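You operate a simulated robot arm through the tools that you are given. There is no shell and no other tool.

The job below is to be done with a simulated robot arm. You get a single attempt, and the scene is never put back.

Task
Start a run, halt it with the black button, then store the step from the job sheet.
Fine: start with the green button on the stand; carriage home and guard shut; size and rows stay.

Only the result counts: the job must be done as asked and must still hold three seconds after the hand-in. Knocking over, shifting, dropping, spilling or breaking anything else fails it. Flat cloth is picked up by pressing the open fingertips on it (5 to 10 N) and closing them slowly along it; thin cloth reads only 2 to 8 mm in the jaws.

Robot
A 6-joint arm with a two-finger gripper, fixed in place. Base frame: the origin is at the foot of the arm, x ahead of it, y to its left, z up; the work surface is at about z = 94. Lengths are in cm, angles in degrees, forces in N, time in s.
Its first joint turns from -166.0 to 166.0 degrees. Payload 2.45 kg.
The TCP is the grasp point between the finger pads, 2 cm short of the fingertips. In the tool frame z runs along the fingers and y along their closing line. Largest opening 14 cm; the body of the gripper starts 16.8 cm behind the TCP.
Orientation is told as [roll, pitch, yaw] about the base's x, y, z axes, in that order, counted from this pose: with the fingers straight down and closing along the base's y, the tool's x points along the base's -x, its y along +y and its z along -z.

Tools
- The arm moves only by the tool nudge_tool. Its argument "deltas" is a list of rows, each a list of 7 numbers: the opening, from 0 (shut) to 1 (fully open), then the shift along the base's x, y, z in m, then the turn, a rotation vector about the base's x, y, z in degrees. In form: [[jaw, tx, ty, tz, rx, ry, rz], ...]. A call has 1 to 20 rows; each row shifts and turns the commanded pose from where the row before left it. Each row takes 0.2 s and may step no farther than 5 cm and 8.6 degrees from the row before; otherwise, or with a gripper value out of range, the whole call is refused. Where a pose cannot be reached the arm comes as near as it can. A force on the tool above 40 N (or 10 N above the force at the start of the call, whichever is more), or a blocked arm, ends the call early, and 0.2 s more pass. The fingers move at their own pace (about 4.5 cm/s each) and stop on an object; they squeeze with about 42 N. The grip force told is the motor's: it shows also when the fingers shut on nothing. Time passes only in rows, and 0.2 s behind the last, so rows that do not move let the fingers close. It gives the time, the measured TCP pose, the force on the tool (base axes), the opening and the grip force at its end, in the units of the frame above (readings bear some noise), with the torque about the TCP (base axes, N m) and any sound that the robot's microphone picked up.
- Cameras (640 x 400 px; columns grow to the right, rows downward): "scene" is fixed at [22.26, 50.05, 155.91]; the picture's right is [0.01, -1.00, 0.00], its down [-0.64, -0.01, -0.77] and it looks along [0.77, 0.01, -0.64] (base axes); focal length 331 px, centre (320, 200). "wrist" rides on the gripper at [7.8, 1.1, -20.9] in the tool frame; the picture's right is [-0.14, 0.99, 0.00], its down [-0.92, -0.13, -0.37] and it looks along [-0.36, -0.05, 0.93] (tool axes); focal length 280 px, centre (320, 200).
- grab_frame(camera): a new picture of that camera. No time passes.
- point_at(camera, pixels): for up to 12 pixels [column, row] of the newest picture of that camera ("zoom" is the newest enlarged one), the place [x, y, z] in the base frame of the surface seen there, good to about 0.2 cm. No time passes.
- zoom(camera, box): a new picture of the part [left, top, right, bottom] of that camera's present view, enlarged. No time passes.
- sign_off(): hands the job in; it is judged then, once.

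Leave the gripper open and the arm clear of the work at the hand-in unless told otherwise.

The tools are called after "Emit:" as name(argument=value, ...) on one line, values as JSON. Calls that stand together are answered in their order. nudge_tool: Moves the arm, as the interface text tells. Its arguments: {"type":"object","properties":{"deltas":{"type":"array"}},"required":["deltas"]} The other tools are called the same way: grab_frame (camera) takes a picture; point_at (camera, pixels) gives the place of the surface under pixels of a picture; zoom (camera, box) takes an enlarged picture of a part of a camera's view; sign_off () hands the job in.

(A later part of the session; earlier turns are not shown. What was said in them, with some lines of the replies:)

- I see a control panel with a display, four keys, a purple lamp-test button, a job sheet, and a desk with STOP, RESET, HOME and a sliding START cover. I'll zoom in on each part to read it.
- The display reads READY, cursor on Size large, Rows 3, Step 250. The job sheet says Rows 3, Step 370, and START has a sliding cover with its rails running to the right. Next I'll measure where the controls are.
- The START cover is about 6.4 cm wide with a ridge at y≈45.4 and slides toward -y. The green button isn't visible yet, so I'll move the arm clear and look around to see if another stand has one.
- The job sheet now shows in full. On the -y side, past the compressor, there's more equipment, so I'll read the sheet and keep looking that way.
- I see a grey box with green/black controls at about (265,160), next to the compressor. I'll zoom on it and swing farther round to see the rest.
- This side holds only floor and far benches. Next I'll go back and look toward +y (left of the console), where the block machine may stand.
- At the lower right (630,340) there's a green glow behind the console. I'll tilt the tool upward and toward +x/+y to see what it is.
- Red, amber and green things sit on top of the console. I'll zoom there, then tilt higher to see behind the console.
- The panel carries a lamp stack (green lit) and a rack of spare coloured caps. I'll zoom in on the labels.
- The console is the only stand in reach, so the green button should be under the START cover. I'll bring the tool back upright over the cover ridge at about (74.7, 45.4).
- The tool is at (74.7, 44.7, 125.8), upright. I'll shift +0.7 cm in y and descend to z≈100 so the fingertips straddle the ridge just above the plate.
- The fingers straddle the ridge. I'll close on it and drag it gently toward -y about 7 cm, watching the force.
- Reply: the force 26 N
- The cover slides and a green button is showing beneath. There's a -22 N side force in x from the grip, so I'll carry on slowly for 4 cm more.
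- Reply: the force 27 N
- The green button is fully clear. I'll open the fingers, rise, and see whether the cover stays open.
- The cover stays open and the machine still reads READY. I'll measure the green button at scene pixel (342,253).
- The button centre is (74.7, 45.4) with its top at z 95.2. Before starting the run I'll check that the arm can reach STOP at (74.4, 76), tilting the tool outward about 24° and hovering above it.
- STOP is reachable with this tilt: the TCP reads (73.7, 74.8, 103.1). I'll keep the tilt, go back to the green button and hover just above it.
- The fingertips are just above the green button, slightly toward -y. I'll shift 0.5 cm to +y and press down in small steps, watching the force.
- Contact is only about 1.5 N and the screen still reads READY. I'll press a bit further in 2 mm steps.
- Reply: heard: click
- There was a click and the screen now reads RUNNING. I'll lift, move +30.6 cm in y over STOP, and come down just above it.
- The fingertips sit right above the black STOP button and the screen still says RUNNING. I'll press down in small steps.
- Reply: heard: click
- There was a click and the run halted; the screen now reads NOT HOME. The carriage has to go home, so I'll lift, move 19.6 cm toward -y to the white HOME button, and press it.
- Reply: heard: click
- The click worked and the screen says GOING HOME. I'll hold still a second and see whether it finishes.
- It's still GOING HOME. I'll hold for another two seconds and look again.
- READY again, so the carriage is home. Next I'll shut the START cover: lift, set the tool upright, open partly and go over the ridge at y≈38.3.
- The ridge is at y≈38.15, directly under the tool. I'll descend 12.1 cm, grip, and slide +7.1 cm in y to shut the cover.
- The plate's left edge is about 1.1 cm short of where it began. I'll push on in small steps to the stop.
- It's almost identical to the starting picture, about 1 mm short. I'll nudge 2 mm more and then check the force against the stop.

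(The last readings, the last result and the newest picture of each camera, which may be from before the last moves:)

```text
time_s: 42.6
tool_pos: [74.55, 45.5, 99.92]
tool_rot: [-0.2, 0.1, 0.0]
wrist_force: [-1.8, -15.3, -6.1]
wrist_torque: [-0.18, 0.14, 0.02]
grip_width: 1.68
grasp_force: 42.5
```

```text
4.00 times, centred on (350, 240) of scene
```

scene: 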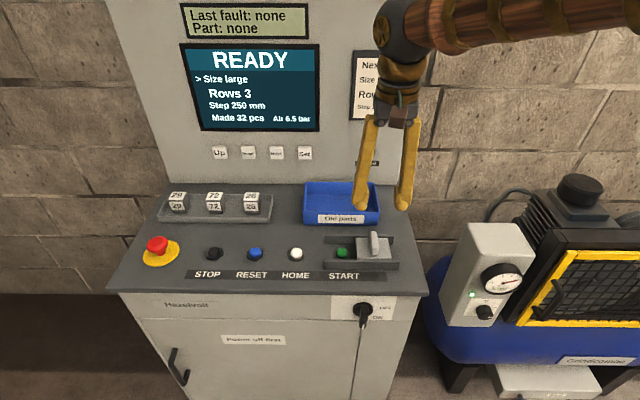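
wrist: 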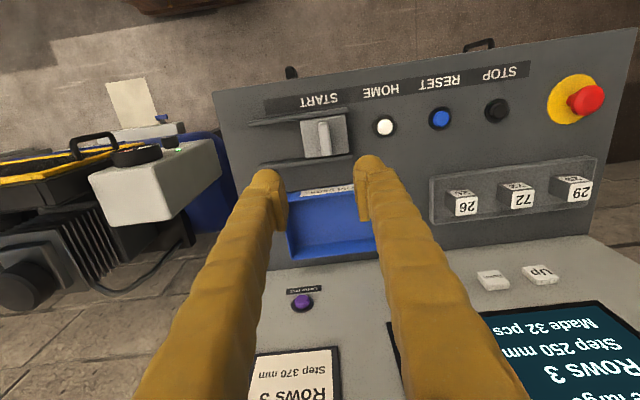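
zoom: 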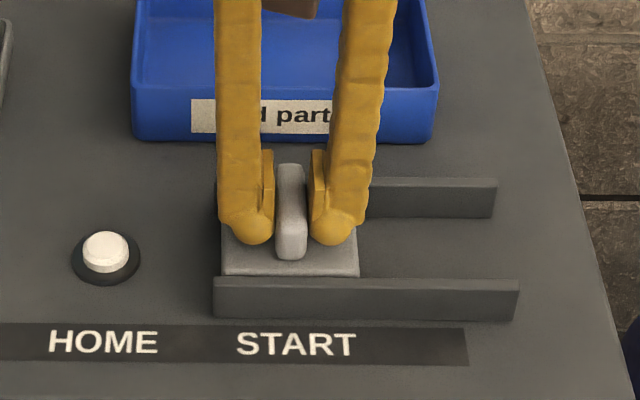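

The force of -15 N shows the cover is against its stop. I'll open the fingers, lift to z≈118, and measure the keys and the items on the desk below them.

Emit:
nudge_tool(deltas=[[0.4, 0, -0.002, 0, 0, 0, 0], [0.4, 0, 0, 0, 0, 0, 0], [0.4, 0, 0, 0, 0, 0, 0], [0.4, 0, 0, 0.04, 0, 0, 0], [0.4, 0, 0, 0.04, 0, 0, 0], [0, 0, 0, 0.05, 0, 0, 0], [0, 0, 0, 0.05, 0, 0, 0], [0, 0, 0, 0, 0, 0, 0]])

Emit:
zoom(camera="scene", box=[200, 120, 380, 290])

Emit:
grab_frame(camera="scene")

Emit:
point_at(camera="scene", pixels=[[304, 147], [304, 158], [298, 153], [311, 153], [276, 148], [276, 158], [219, 147], [219, 158], [178, 193], [252, 194], [240, 202], [268, 200]])

Emit:
zoom(camera="scene", box=[200, 135, 320, 170])

```text
time_s: 44.4
tool_pos: [74.39, 45.25, 117.92]
tool_rot: [-0.1, 0.0, 0.0]
wrist_force: [0.0, 0.6, -0.6]
wrist_torque: [-0.02, 0.01, -0.01]
grip_width: 0.0
grasp_force: 11.5
```

```text
2.35 times, centred on (290, 205) of scene
```

zoom: 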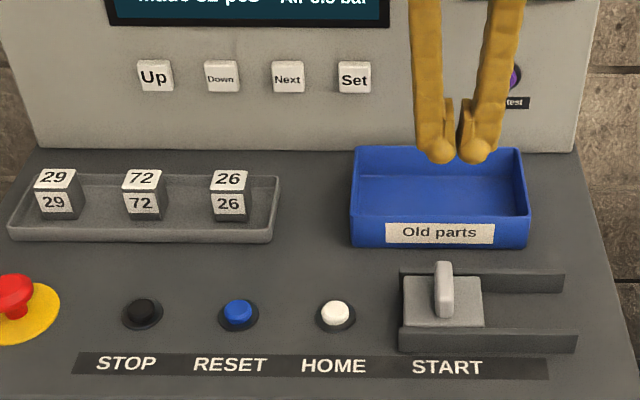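

```text
taken
```

scene: 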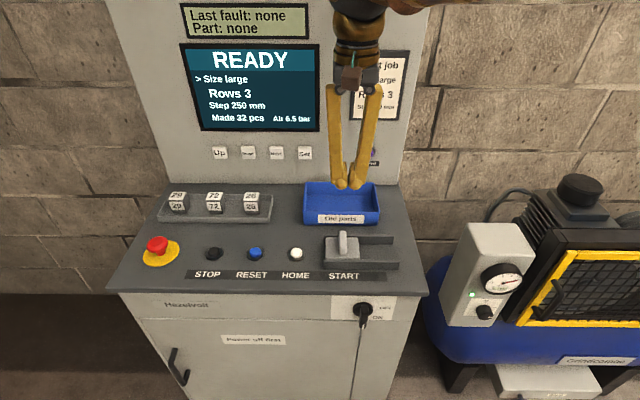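

```text
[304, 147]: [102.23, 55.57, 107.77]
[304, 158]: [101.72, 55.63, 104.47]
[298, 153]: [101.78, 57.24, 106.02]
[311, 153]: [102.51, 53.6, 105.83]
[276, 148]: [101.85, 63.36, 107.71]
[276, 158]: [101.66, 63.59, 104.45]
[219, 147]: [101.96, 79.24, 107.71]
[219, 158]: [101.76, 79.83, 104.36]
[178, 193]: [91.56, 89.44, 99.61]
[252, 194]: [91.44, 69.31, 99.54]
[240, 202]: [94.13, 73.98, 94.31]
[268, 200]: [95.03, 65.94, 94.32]
```

```text
5.33 times, centred on (260, 152) of scene
```

zoom: 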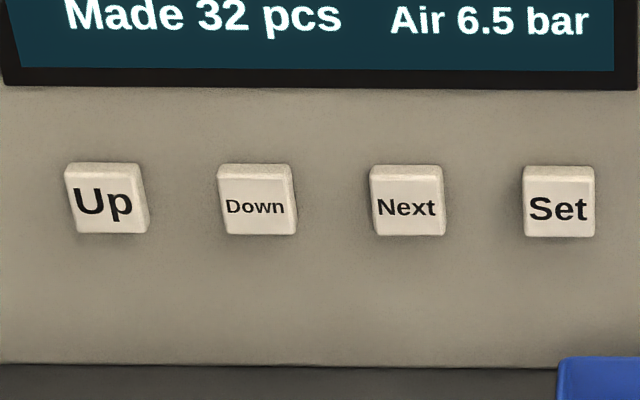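

The keys are 3.5 cm squares, z 104.3–107.8, front face at x≈101.7, and the cubes reach up to z 99.6. I'll pitch the tool forward about 75° while moving to y≈63.4 at a safe height, well short of the panel.

Emit:
nudge_tool(deltas=[[0, 0, 0.018, 0, 0, -7.5, 0], [0, 0, 0.018, 0, 0, -7.5, 0], [0, 0, 0.018, 0, 0, -7.5, 0], [0, 0, 0.018, 0, 0, -7.5, 0], [0, 0.01, 0.018, 0, 0, -7.5, 0], [0, 0.01, 0.018, 0, 0, -7.5, 0], [0, 0.01, 0.018, 0, 0, -7.5, 0], [0, 0.01, 0.018, 0, 0, -7.5, 0], [0, 0.02, 0.018, 0, 0, -7.5, 0], [0, 0.02, 0.018, 0, 0, -7.5, 0], [0, 0, 0, 0, 0, 0, 0]])

Emit:
grab_frame(camera="scene")

Emit:
grab_frame(camera="wrist")

```text
time_s: 46.8
tool_pos: [82.5, 63.46, 118.03]
tool_rot: [0.1, -75.1, -0.2]
wrist_force: [0.1, 0.0, -0.2]
wrist_torque: [0.0, -0.02, 0.02]
grip_width: 0.0
grasp_force: 29.1
```

```text
taken
```

scene: 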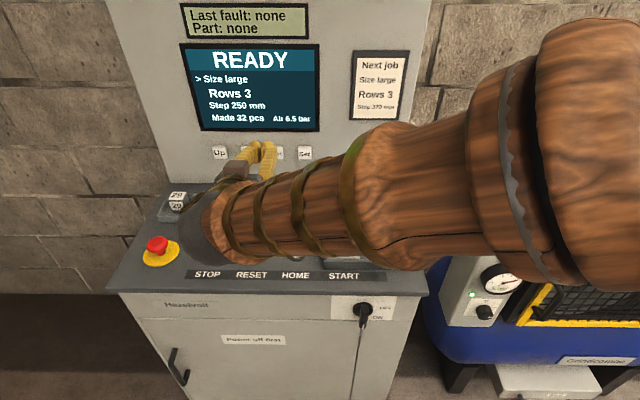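

```text
taken
```

wrist: 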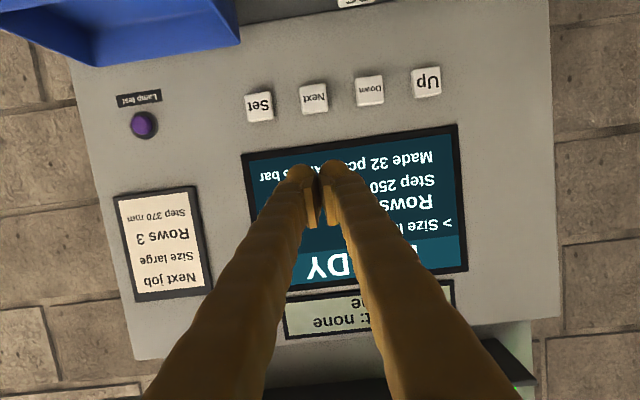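

The view is good and the keys are clear ahead. I'll descend 11.8 cm and advance to TCP x≈96, which leaves the tips about 3.5 cm short of the Next key.

Emit:
nudge_tool(deltas=[[0, 0.02, 0, -0.02, 0, 0, 0], [0, 0.02, 0, -0.02, 0, 0, 0], [0, 0.02, 0, -0.02, 0, 0, 0], [0, 0.02, 0, -0.02, 0, 0, 0], [0, 0.02, 0, -0.02, 0, 0, 0], [0, 0.02, 0, -0.018, 0, 0, 0], [0, 0.015, 0, 0, 0, 0, 0], [0, 0, 0, 0, 0, 0, 0]])

Emit:
grab_frame(camera="scene")

Emit:
grab_frame(camera="wrist")

```text
time_s: 48.6
tool_pos: [96.09, 63.58, 106.16]
tool_rot: [0.1, -75.0, -0.2]
wrist_force: [0.4, -0.4, -0.5]
wrist_torque: [0.02, 0.0, 0.01]
grip_width: 0.0
grasp_force: 29.9
```

```text
taken
```

scene: 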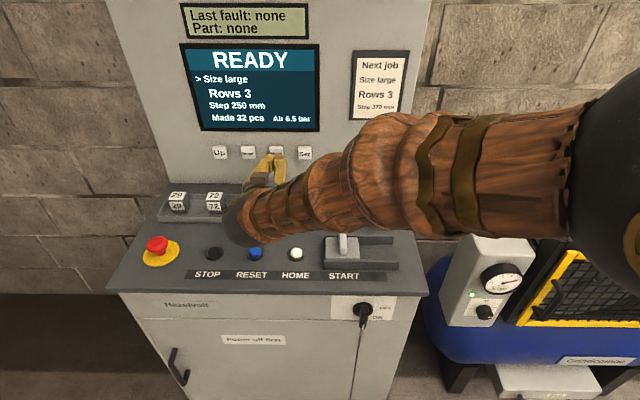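

```text
taken
```

wrist: 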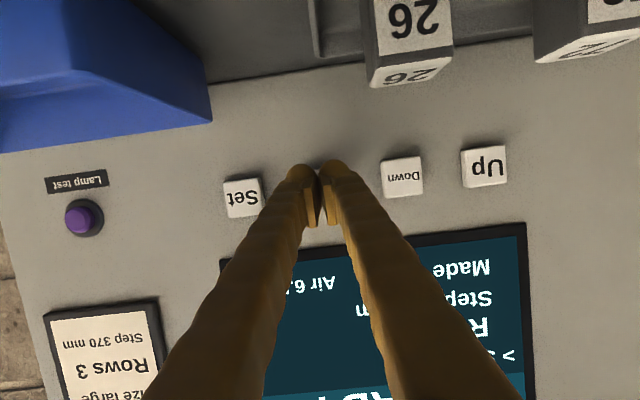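

The tips are right in front of the Next key and the screen is readable. I'll advance 2.5 cm and then in 3 mm steps, watching for contact.

Emit:
nudge_tool(deltas=[[0, 0.025, 0, 0, 0, 0, 0], [0, 0.003, 0, 0, 0, 0, 0], [0, 0.003, 0, 0, 0, 0, 0], [0, 0.003, 0, 0, 0, 0, 0]])

```text
time_s: 49.6
tool_pos: [99.61, 63.48, 106.29]
tool_rot: [0.1, -75.0, -0.2]
wrist_force: [-1.3, 0.5, 0.7]
wrist_torque: [-0.02, 0.0, 0.0]
grip_width: 0.57
grasp_force: 29.5
```

The force is only about -1.3 N so far. I'll go on in 2 mm steps.

Emit:
nudge_tool(deltas=[[0, 0.002, 0, 0, 0, 0, 0], [0, 0.002, 0, 0, 0, 0, 0]])

Emit:
zoom(camera="scene", box=[170, 0, 420, 180])

```text
time_s: 50.2
tool_pos: [100.02, 63.34, 106.2]
tool_rot: [0.0, -75.0, -0.1]
wrist_force: [-10.2, -2.5, 0.9]
wrist_torque: [0.02, -0.08, -0.03]
grip_width: 0.62
grasp_force: 29.2
heard: click
```

```text
2.22 times, centred on (295, 90) of scene
```

zoom: 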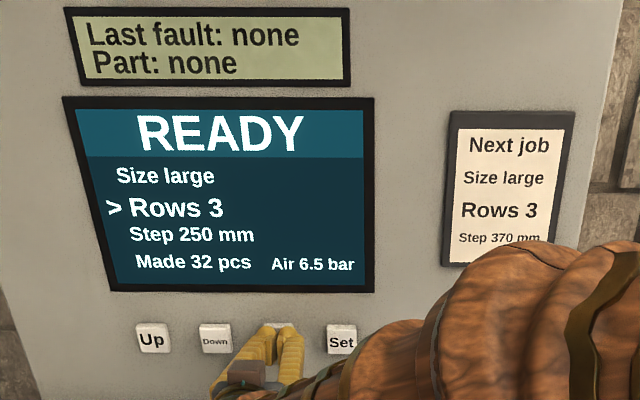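

A click, and the cursor moved to Rows. I'll back off 1.2 cm and press Next again.

Emit:
nudge_tool(deltas=[[0, -0.012, 0, 0, 0, 0, 0], [0, 0, 0, 0, 0, 0, 0], [0, 0.006, 0, 0, 0, 0, 0], [0, 0.003, 0, 0, 0, 0, 0], [0, 0.003, 0, 0, 0, 0, 0]])

Emit:
zoom(camera="scene", box=[170, 0, 420, 180])

```text
time_s: 51.4
tool_pos: [100.0, 63.49, 106.23]
tool_rot: [0.1, -75.1, -0.1]
wrist_force: [-15.1, -2.7, 2.5]
wrist_torque: [0.04, -0.18, -0.07]
grip_width: 0.62
grasp_force: 29.3
heard: click
```

```text
2.22 times, centred on (295, 90) of scene
```

zoom: 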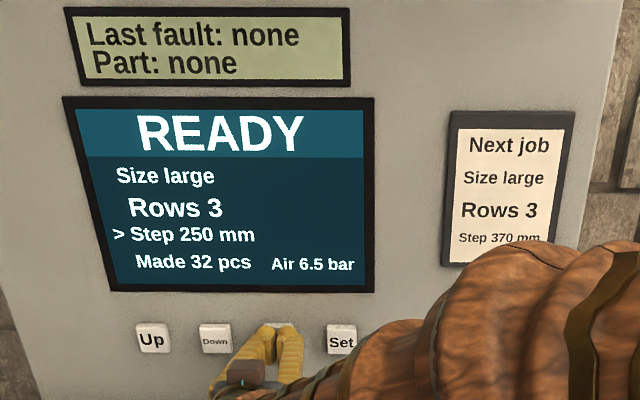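

The cursor is at Step 250. Now for the Up key at y≈79.5: I'll back off 6 cm, then move +15.7 cm in y while yawing 30° outward for reach.

Emit:
nudge_tool(deltas=[[0, -0.03, 0, 0, 0, 0, 0], [0, -0.03, 0, 0, 0, 0, 0], [0, 0, 0.03, 0, 0, 0, 7.5], [0, 0, 0.03, 0, 0, 0, 7.5], [0, 0, 0.03, 0, 0, 0, 7.5], [0, 0, 0.03, 0, 0, 0, 7.5], [0, 0, 0.0365, 0, 0, 0, 0], [0, 0, 0, 0, 0, 0, 0]])

Emit:
grab_frame(camera="scene")

Emit:
grab_frame(camera="wrist")

```text
time_s: 53.2
tool_pos: [93.86, 78.97, 106.36]
tool_rot: [0.2, -75.0, 29.9]
wrist_force: [-0.4, -0.7, 0.1]
wrist_torque: [0.03, 0.0, 0.01]
grip_width: 0.0
grasp_force: 29.5
```

```text
taken
```

scene: 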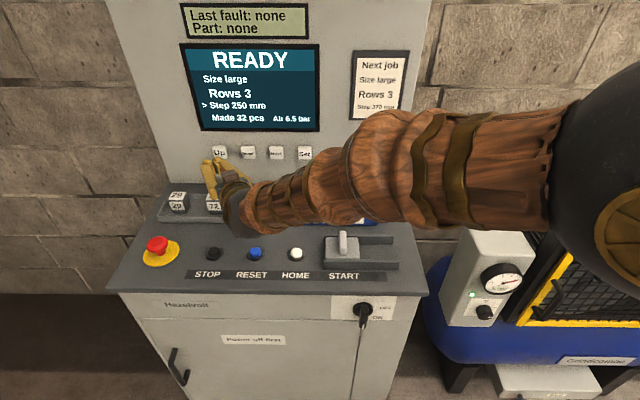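

```text
taken
```

wrist: 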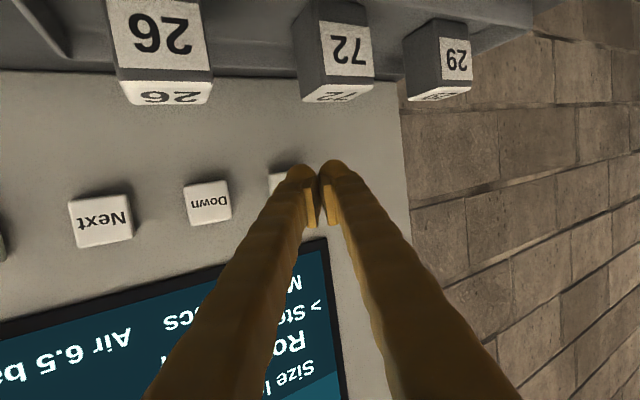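

The pose is reached and the screen stays visible. I'll advance 4.2 cm to near contact, then in 3 mm steps.

Emit:
nudge_tool(deltas=[[0, 0.03, 0, 0, 0, 0, 0], [0, 0.012, 0, 0, 0, 0, 0], [0, 0.003, 0, 0, 0, 0, 0], [0, 0.003, 0, 0, 0, 0, 0], [0, 0.003, 0, 0, 0, 0, 0]])

Emit:
zoom(camera="scene", box=[170, 0, 420, 180])

```text
time_s: 54.4
tool_pos: [99.05, 79.11, 106.07]
tool_rot: [0.1, -75.0, 29.9]
wrist_force: [-0.9, 0.4, -1.2]
wrist_torque: [0.03, -0.01, 0.0]
grip_width: 0.0
grasp_force: 29.3
```

```text
2.22 times, centred on (295, 90) of scene
```

zoom: 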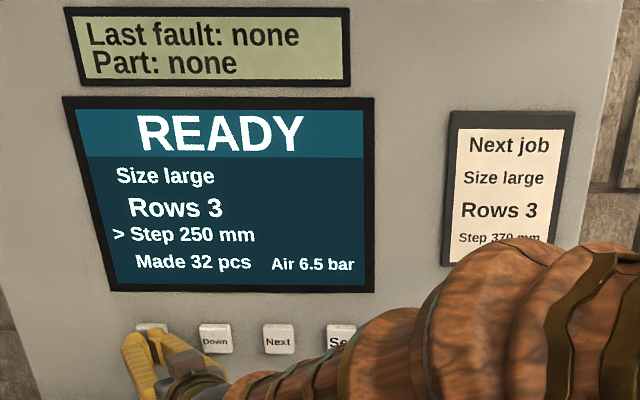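

No contact yet. The fingertips look slightly left of the Up key, so I'll shift -0.5 cm in y and step on.

Emit:
nudge_tool(deltas=[[0, 0, -0.005, 0, 0, 0, 0], [0, 0.003, 0, 0, 0, 0, 0], [0, 0.002, 0, 0, 0, 0, 0], [0, 0.002, 0, 0, 0, 0, 0]])

Emit:
zoom(camera="scene", box=[170, 0, 420, 180])

```text
time_s: 55.4
tool_pos: [99.63, 78.59, 106.13]
tool_rot: [0.1, -74.9, 30.1]
wrist_force: [-19.2, -4.5, 2.0]
wrist_torque: [0.02, -0.22, -0.18]
grip_width: 0.0
grasp_force: 28.9
heard: click
```

```text
2.22 times, centred on (295, 90) of scene
```

zoom: 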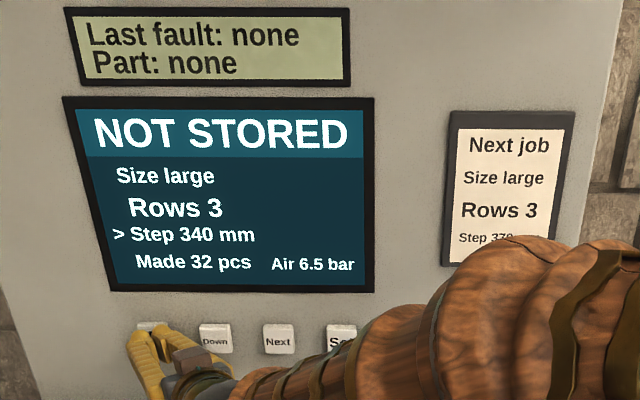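

A click: the screen shows NOT STORED and Step 340. I'll release and check the value is steady before pressing again.

Emit:
nudge_tool(deltas=[[0, -0.012, 0, 0, 0, 0, 0], [0, 0, 0, 0, 0, 0, 0]])

Emit:
zoom(camera="scene", box=[170, 0, 420, 180])

```text
time_s: 56.0
tool_pos: [98.57, 78.66, 106.16]
tool_rot: [0.1, -74.9, 29.9]
wrist_force: [0.3, 0.3, 0.3]
wrist_torque: [0.0, 0.0, 0.01]
grip_width: 0.01
grasp_force: 28.6
```

```text
2.22 times, centred on (295, 90) of scene
```

zoom: 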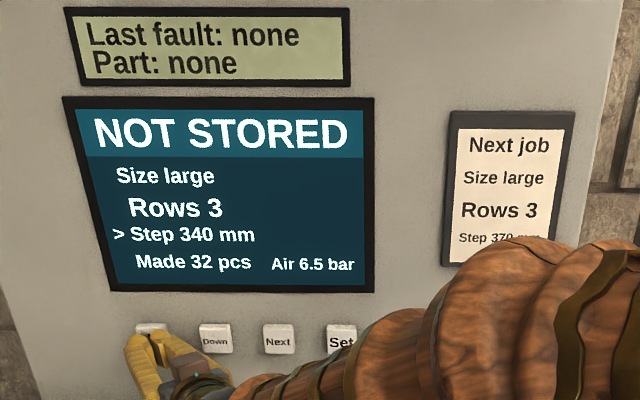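

Step 340 holds steady. I'll press Up once more.

Emit:
nudge_tool(deltas=[[0, 0.006, 0, 0, 0, 0, 0], [0, 0.003, 0, 0, 0, 0, 0], [0, 0.002, 0, 0, 0, 0, 0], [0, -0.012, 0, 0, 0, 0, 0], [0, 0, 0, 0, 0, 0, 0]])

Emit:
zoom(camera="scene", box=[170, 0, 420, 180])

```text
time_s: 57.2
tool_pos: [98.49, 78.69, 106.16]
tool_rot: [0.1, -75.0, 30.0]
wrist_force: [-0.1, -0.7, 1.1]
wrist_torque: [0.04, 0.06, 0.04]
grip_width: 0.0
grasp_force: 29.2
heard: click
```

```text
2.22 times, centred on (295, 90) of scene
```

zoom: 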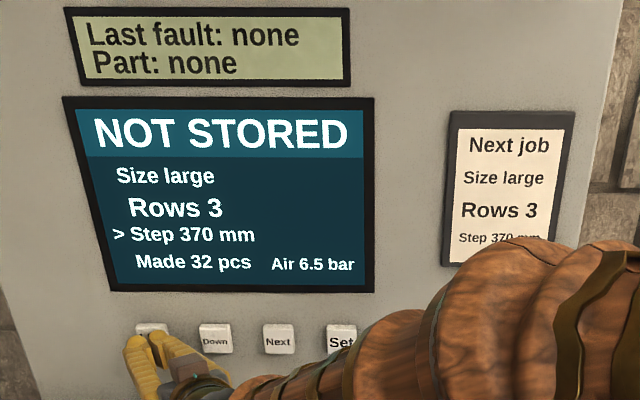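

Step 370 is set. Now I'll go to Set at y≈55.6: back off, yaw back to straight and move -23 cm in y.

Emit:
nudge_tool(deltas=[[0, -0.025, 0, 0, 0, 0, 0], [0, -0.022, 0, 0, 0, 0, 0], [0, 0, -0.033, 0, 0, 0, -7.5], [0, 0, -0.033, 0, 0, 0, -7.5], [0, 0, -0.033, 0, 0, 0, -7.5], [0, 0, -0.033, 0, 0, 0, -7.5], [0, 0, -0.033, 0, 0, 0, 0], [0, 0, -0.033, 0, 0, 0, 0], [0, 0, -0.032, 0, 0, 0, 0], [0, 0, 0, 0, 0, 0, 0]])

Emit:
grab_frame(camera="scene")

Emit:
grab_frame(camera="wrist")

```text
time_s: 59.4
tool_pos: [93.65, 55.49, 106.17]
tool_rot: [0.3, -75.0, -0.2]
wrist_force: [0.5, -1.2, -0.7]
wrist_torque: [-0.01, 0.04, 0.01]
grip_width: 0.0
grasp_force: 29.3
```

```text
taken
```

scene: 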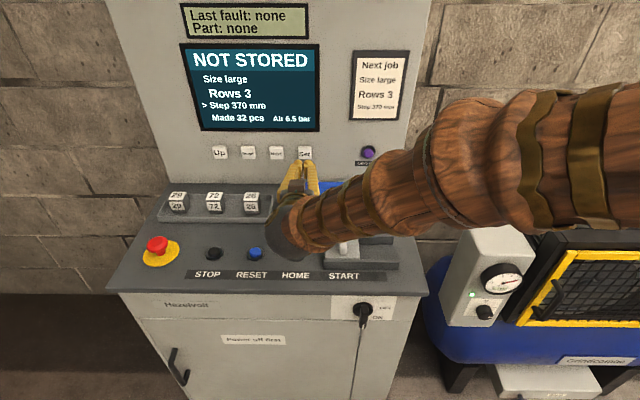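

```text
taken
```

wrist: 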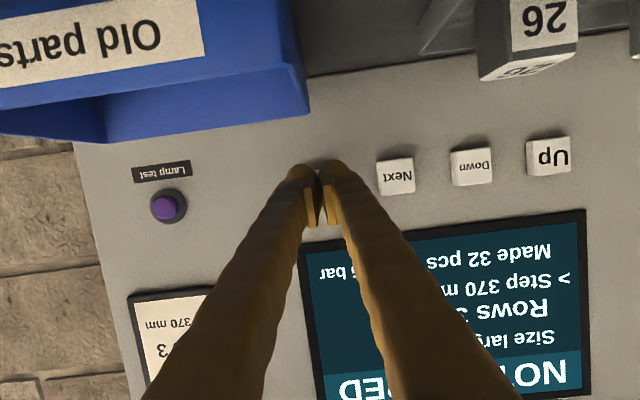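

The tips are in front of the Set key. I'll advance 5.2 cm and then step 3 mm at a time.

Emit:
nudge_tool(deltas=[[0, 0.03, 0, 0, 0, 0, 0], [0, 0.022, 0, 0, 0, 0, 0], [0, 0.003, 0, 0, 0, 0, 0], [0, 0.003, 0, 0, 0, 0, 0], [0, 0.003, 0, 0, 0, 0, 0], [0, 0.002, 0, 0, 0, 0, 0]])

Emit:
zoom(camera="scene", box=[170, 0, 420, 180])

```text
time_s: 60.8
tool_pos: [99.98, 55.56, 106.06]
tool_rot: [0.1, -75.0, 0.0]
wrist_force: [-21.7, -2.1, 1.3]
wrist_torque: [0.04, -0.24, -0.04]
grip_width: 0.59
grasp_force: 29.5
heard: click
```

```text
2.22 times, centred on (295, 90) of scene
```

zoom: 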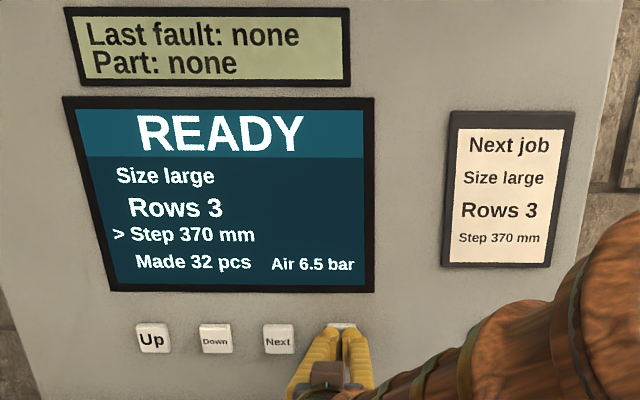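

A click: READY with Size large, Rows 3, Step 370 stored. I'll back away, rise, set the tool upright, open the gripper and check everything.

Emit:
nudge_tool(deltas=[[0, -0.03, 0, 0, 0, 0, 0], [0, -0.03, 0, 0.02, 0, 0, 0], [0, -0.02, 0, 0.03, 0, 0, 0], [0, -0.02, 0, 0.03, 0, 0, 0], [0, -0.02, 0, 0.03, 0, 7.5, 0], [0, -0.02, -0.01, 0.03, 0, 7.5, 0], [0, -0.02, -0.02, 0.03, 0, 7.5, 0], [0, -0.02, -0.02, 0.02, 0, 7.5, 0], [0, -0.01, -0.02, 0, 0, 7.5, 0], [0, -0.01, -0.02, 0, 0, 7.5, 0], [0.5, 0, -0.02, 0, 0, 7.5, 0], [1, 0, -0.02, 0, 0, 7.5, 0], [1, 0, -0.02, 0, 0, 7.5, 0], [1, 0, -0.02, 0, 0, 7.5, 0], [1, 0, -0.02, 0, 0, 0, 0], [1, 0, -0.02, 0, 0, 0, 0], [1, 0, -0.02, 0, 0, 0, 0]])

Emit:
grab_frame(camera="scene")

Emit:
zoom(camera="scene", box=[120, 0, 430, 290])

Emit:
zoom(camera="scene", box=[270, 190, 430, 290])

```text
time_s: 64.4
tool_pos: [79.98, 32.64, 125.2]
tool_rot: [-0.1, 0.0, 0.0]
wrist_force: [-0.5, 0.5, -0.2]
wrist_torque: [0.02, 0.01, 0.01]
grip_width: 13.98
grasp_force: 0.1
```

```text
taken
```

scene: 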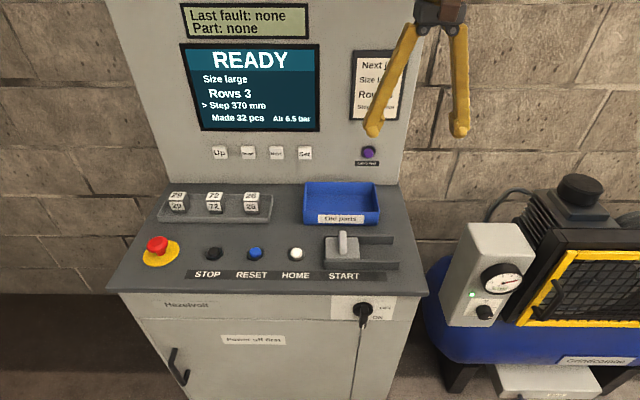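

```text
1.38 times, centred on (275, 145) of scene
```

zoom: 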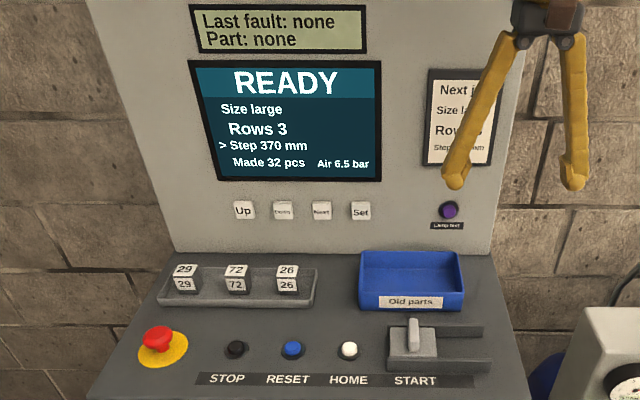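

```text
4.00 times, centred on (350, 240) of scene
```

zoom: 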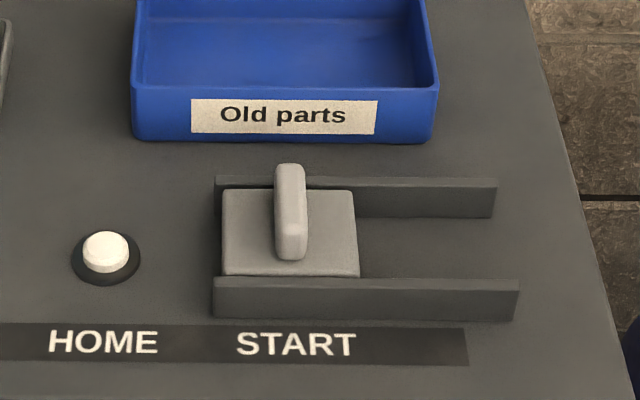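

The screen reads READY with Step 370 stored, Size large and Rows 3 unchanged, and no fault. The carriage is home, the START cover is shut, nothing else has moved, and the arm is clear with the gripper open. I'll hand in.

Emit:
sign_off()

```text
The job is handed in.
```

I started a run, halted it, and stored Step 370 mm, then handed the job in. I haven't seen a verdict from the judging.

- **Start:** I slid the START cover aside and pressed the green button, and the screen went to RUNNING.
- **Halt:** I pressed the black STOP button. The run stopped and the screen showed NOT HOME.
- **Carriage home:** I pressed the white HOME button and held it until the screen returned to READY.
- **Guard shut:** I took the START cover to be the guard and slid it back against its stop.
- **Step:** I moved the cursor to Step with Next, pressed Up twice (250 to 340 to 370), and pressed Set. The screen went from NOT STORED back to READY.

At hand-in the screen read READY, Size large, Rows 3, Step 370 mm and no fault. Nothing else looked moved, and the arm was clear with the gripper open.
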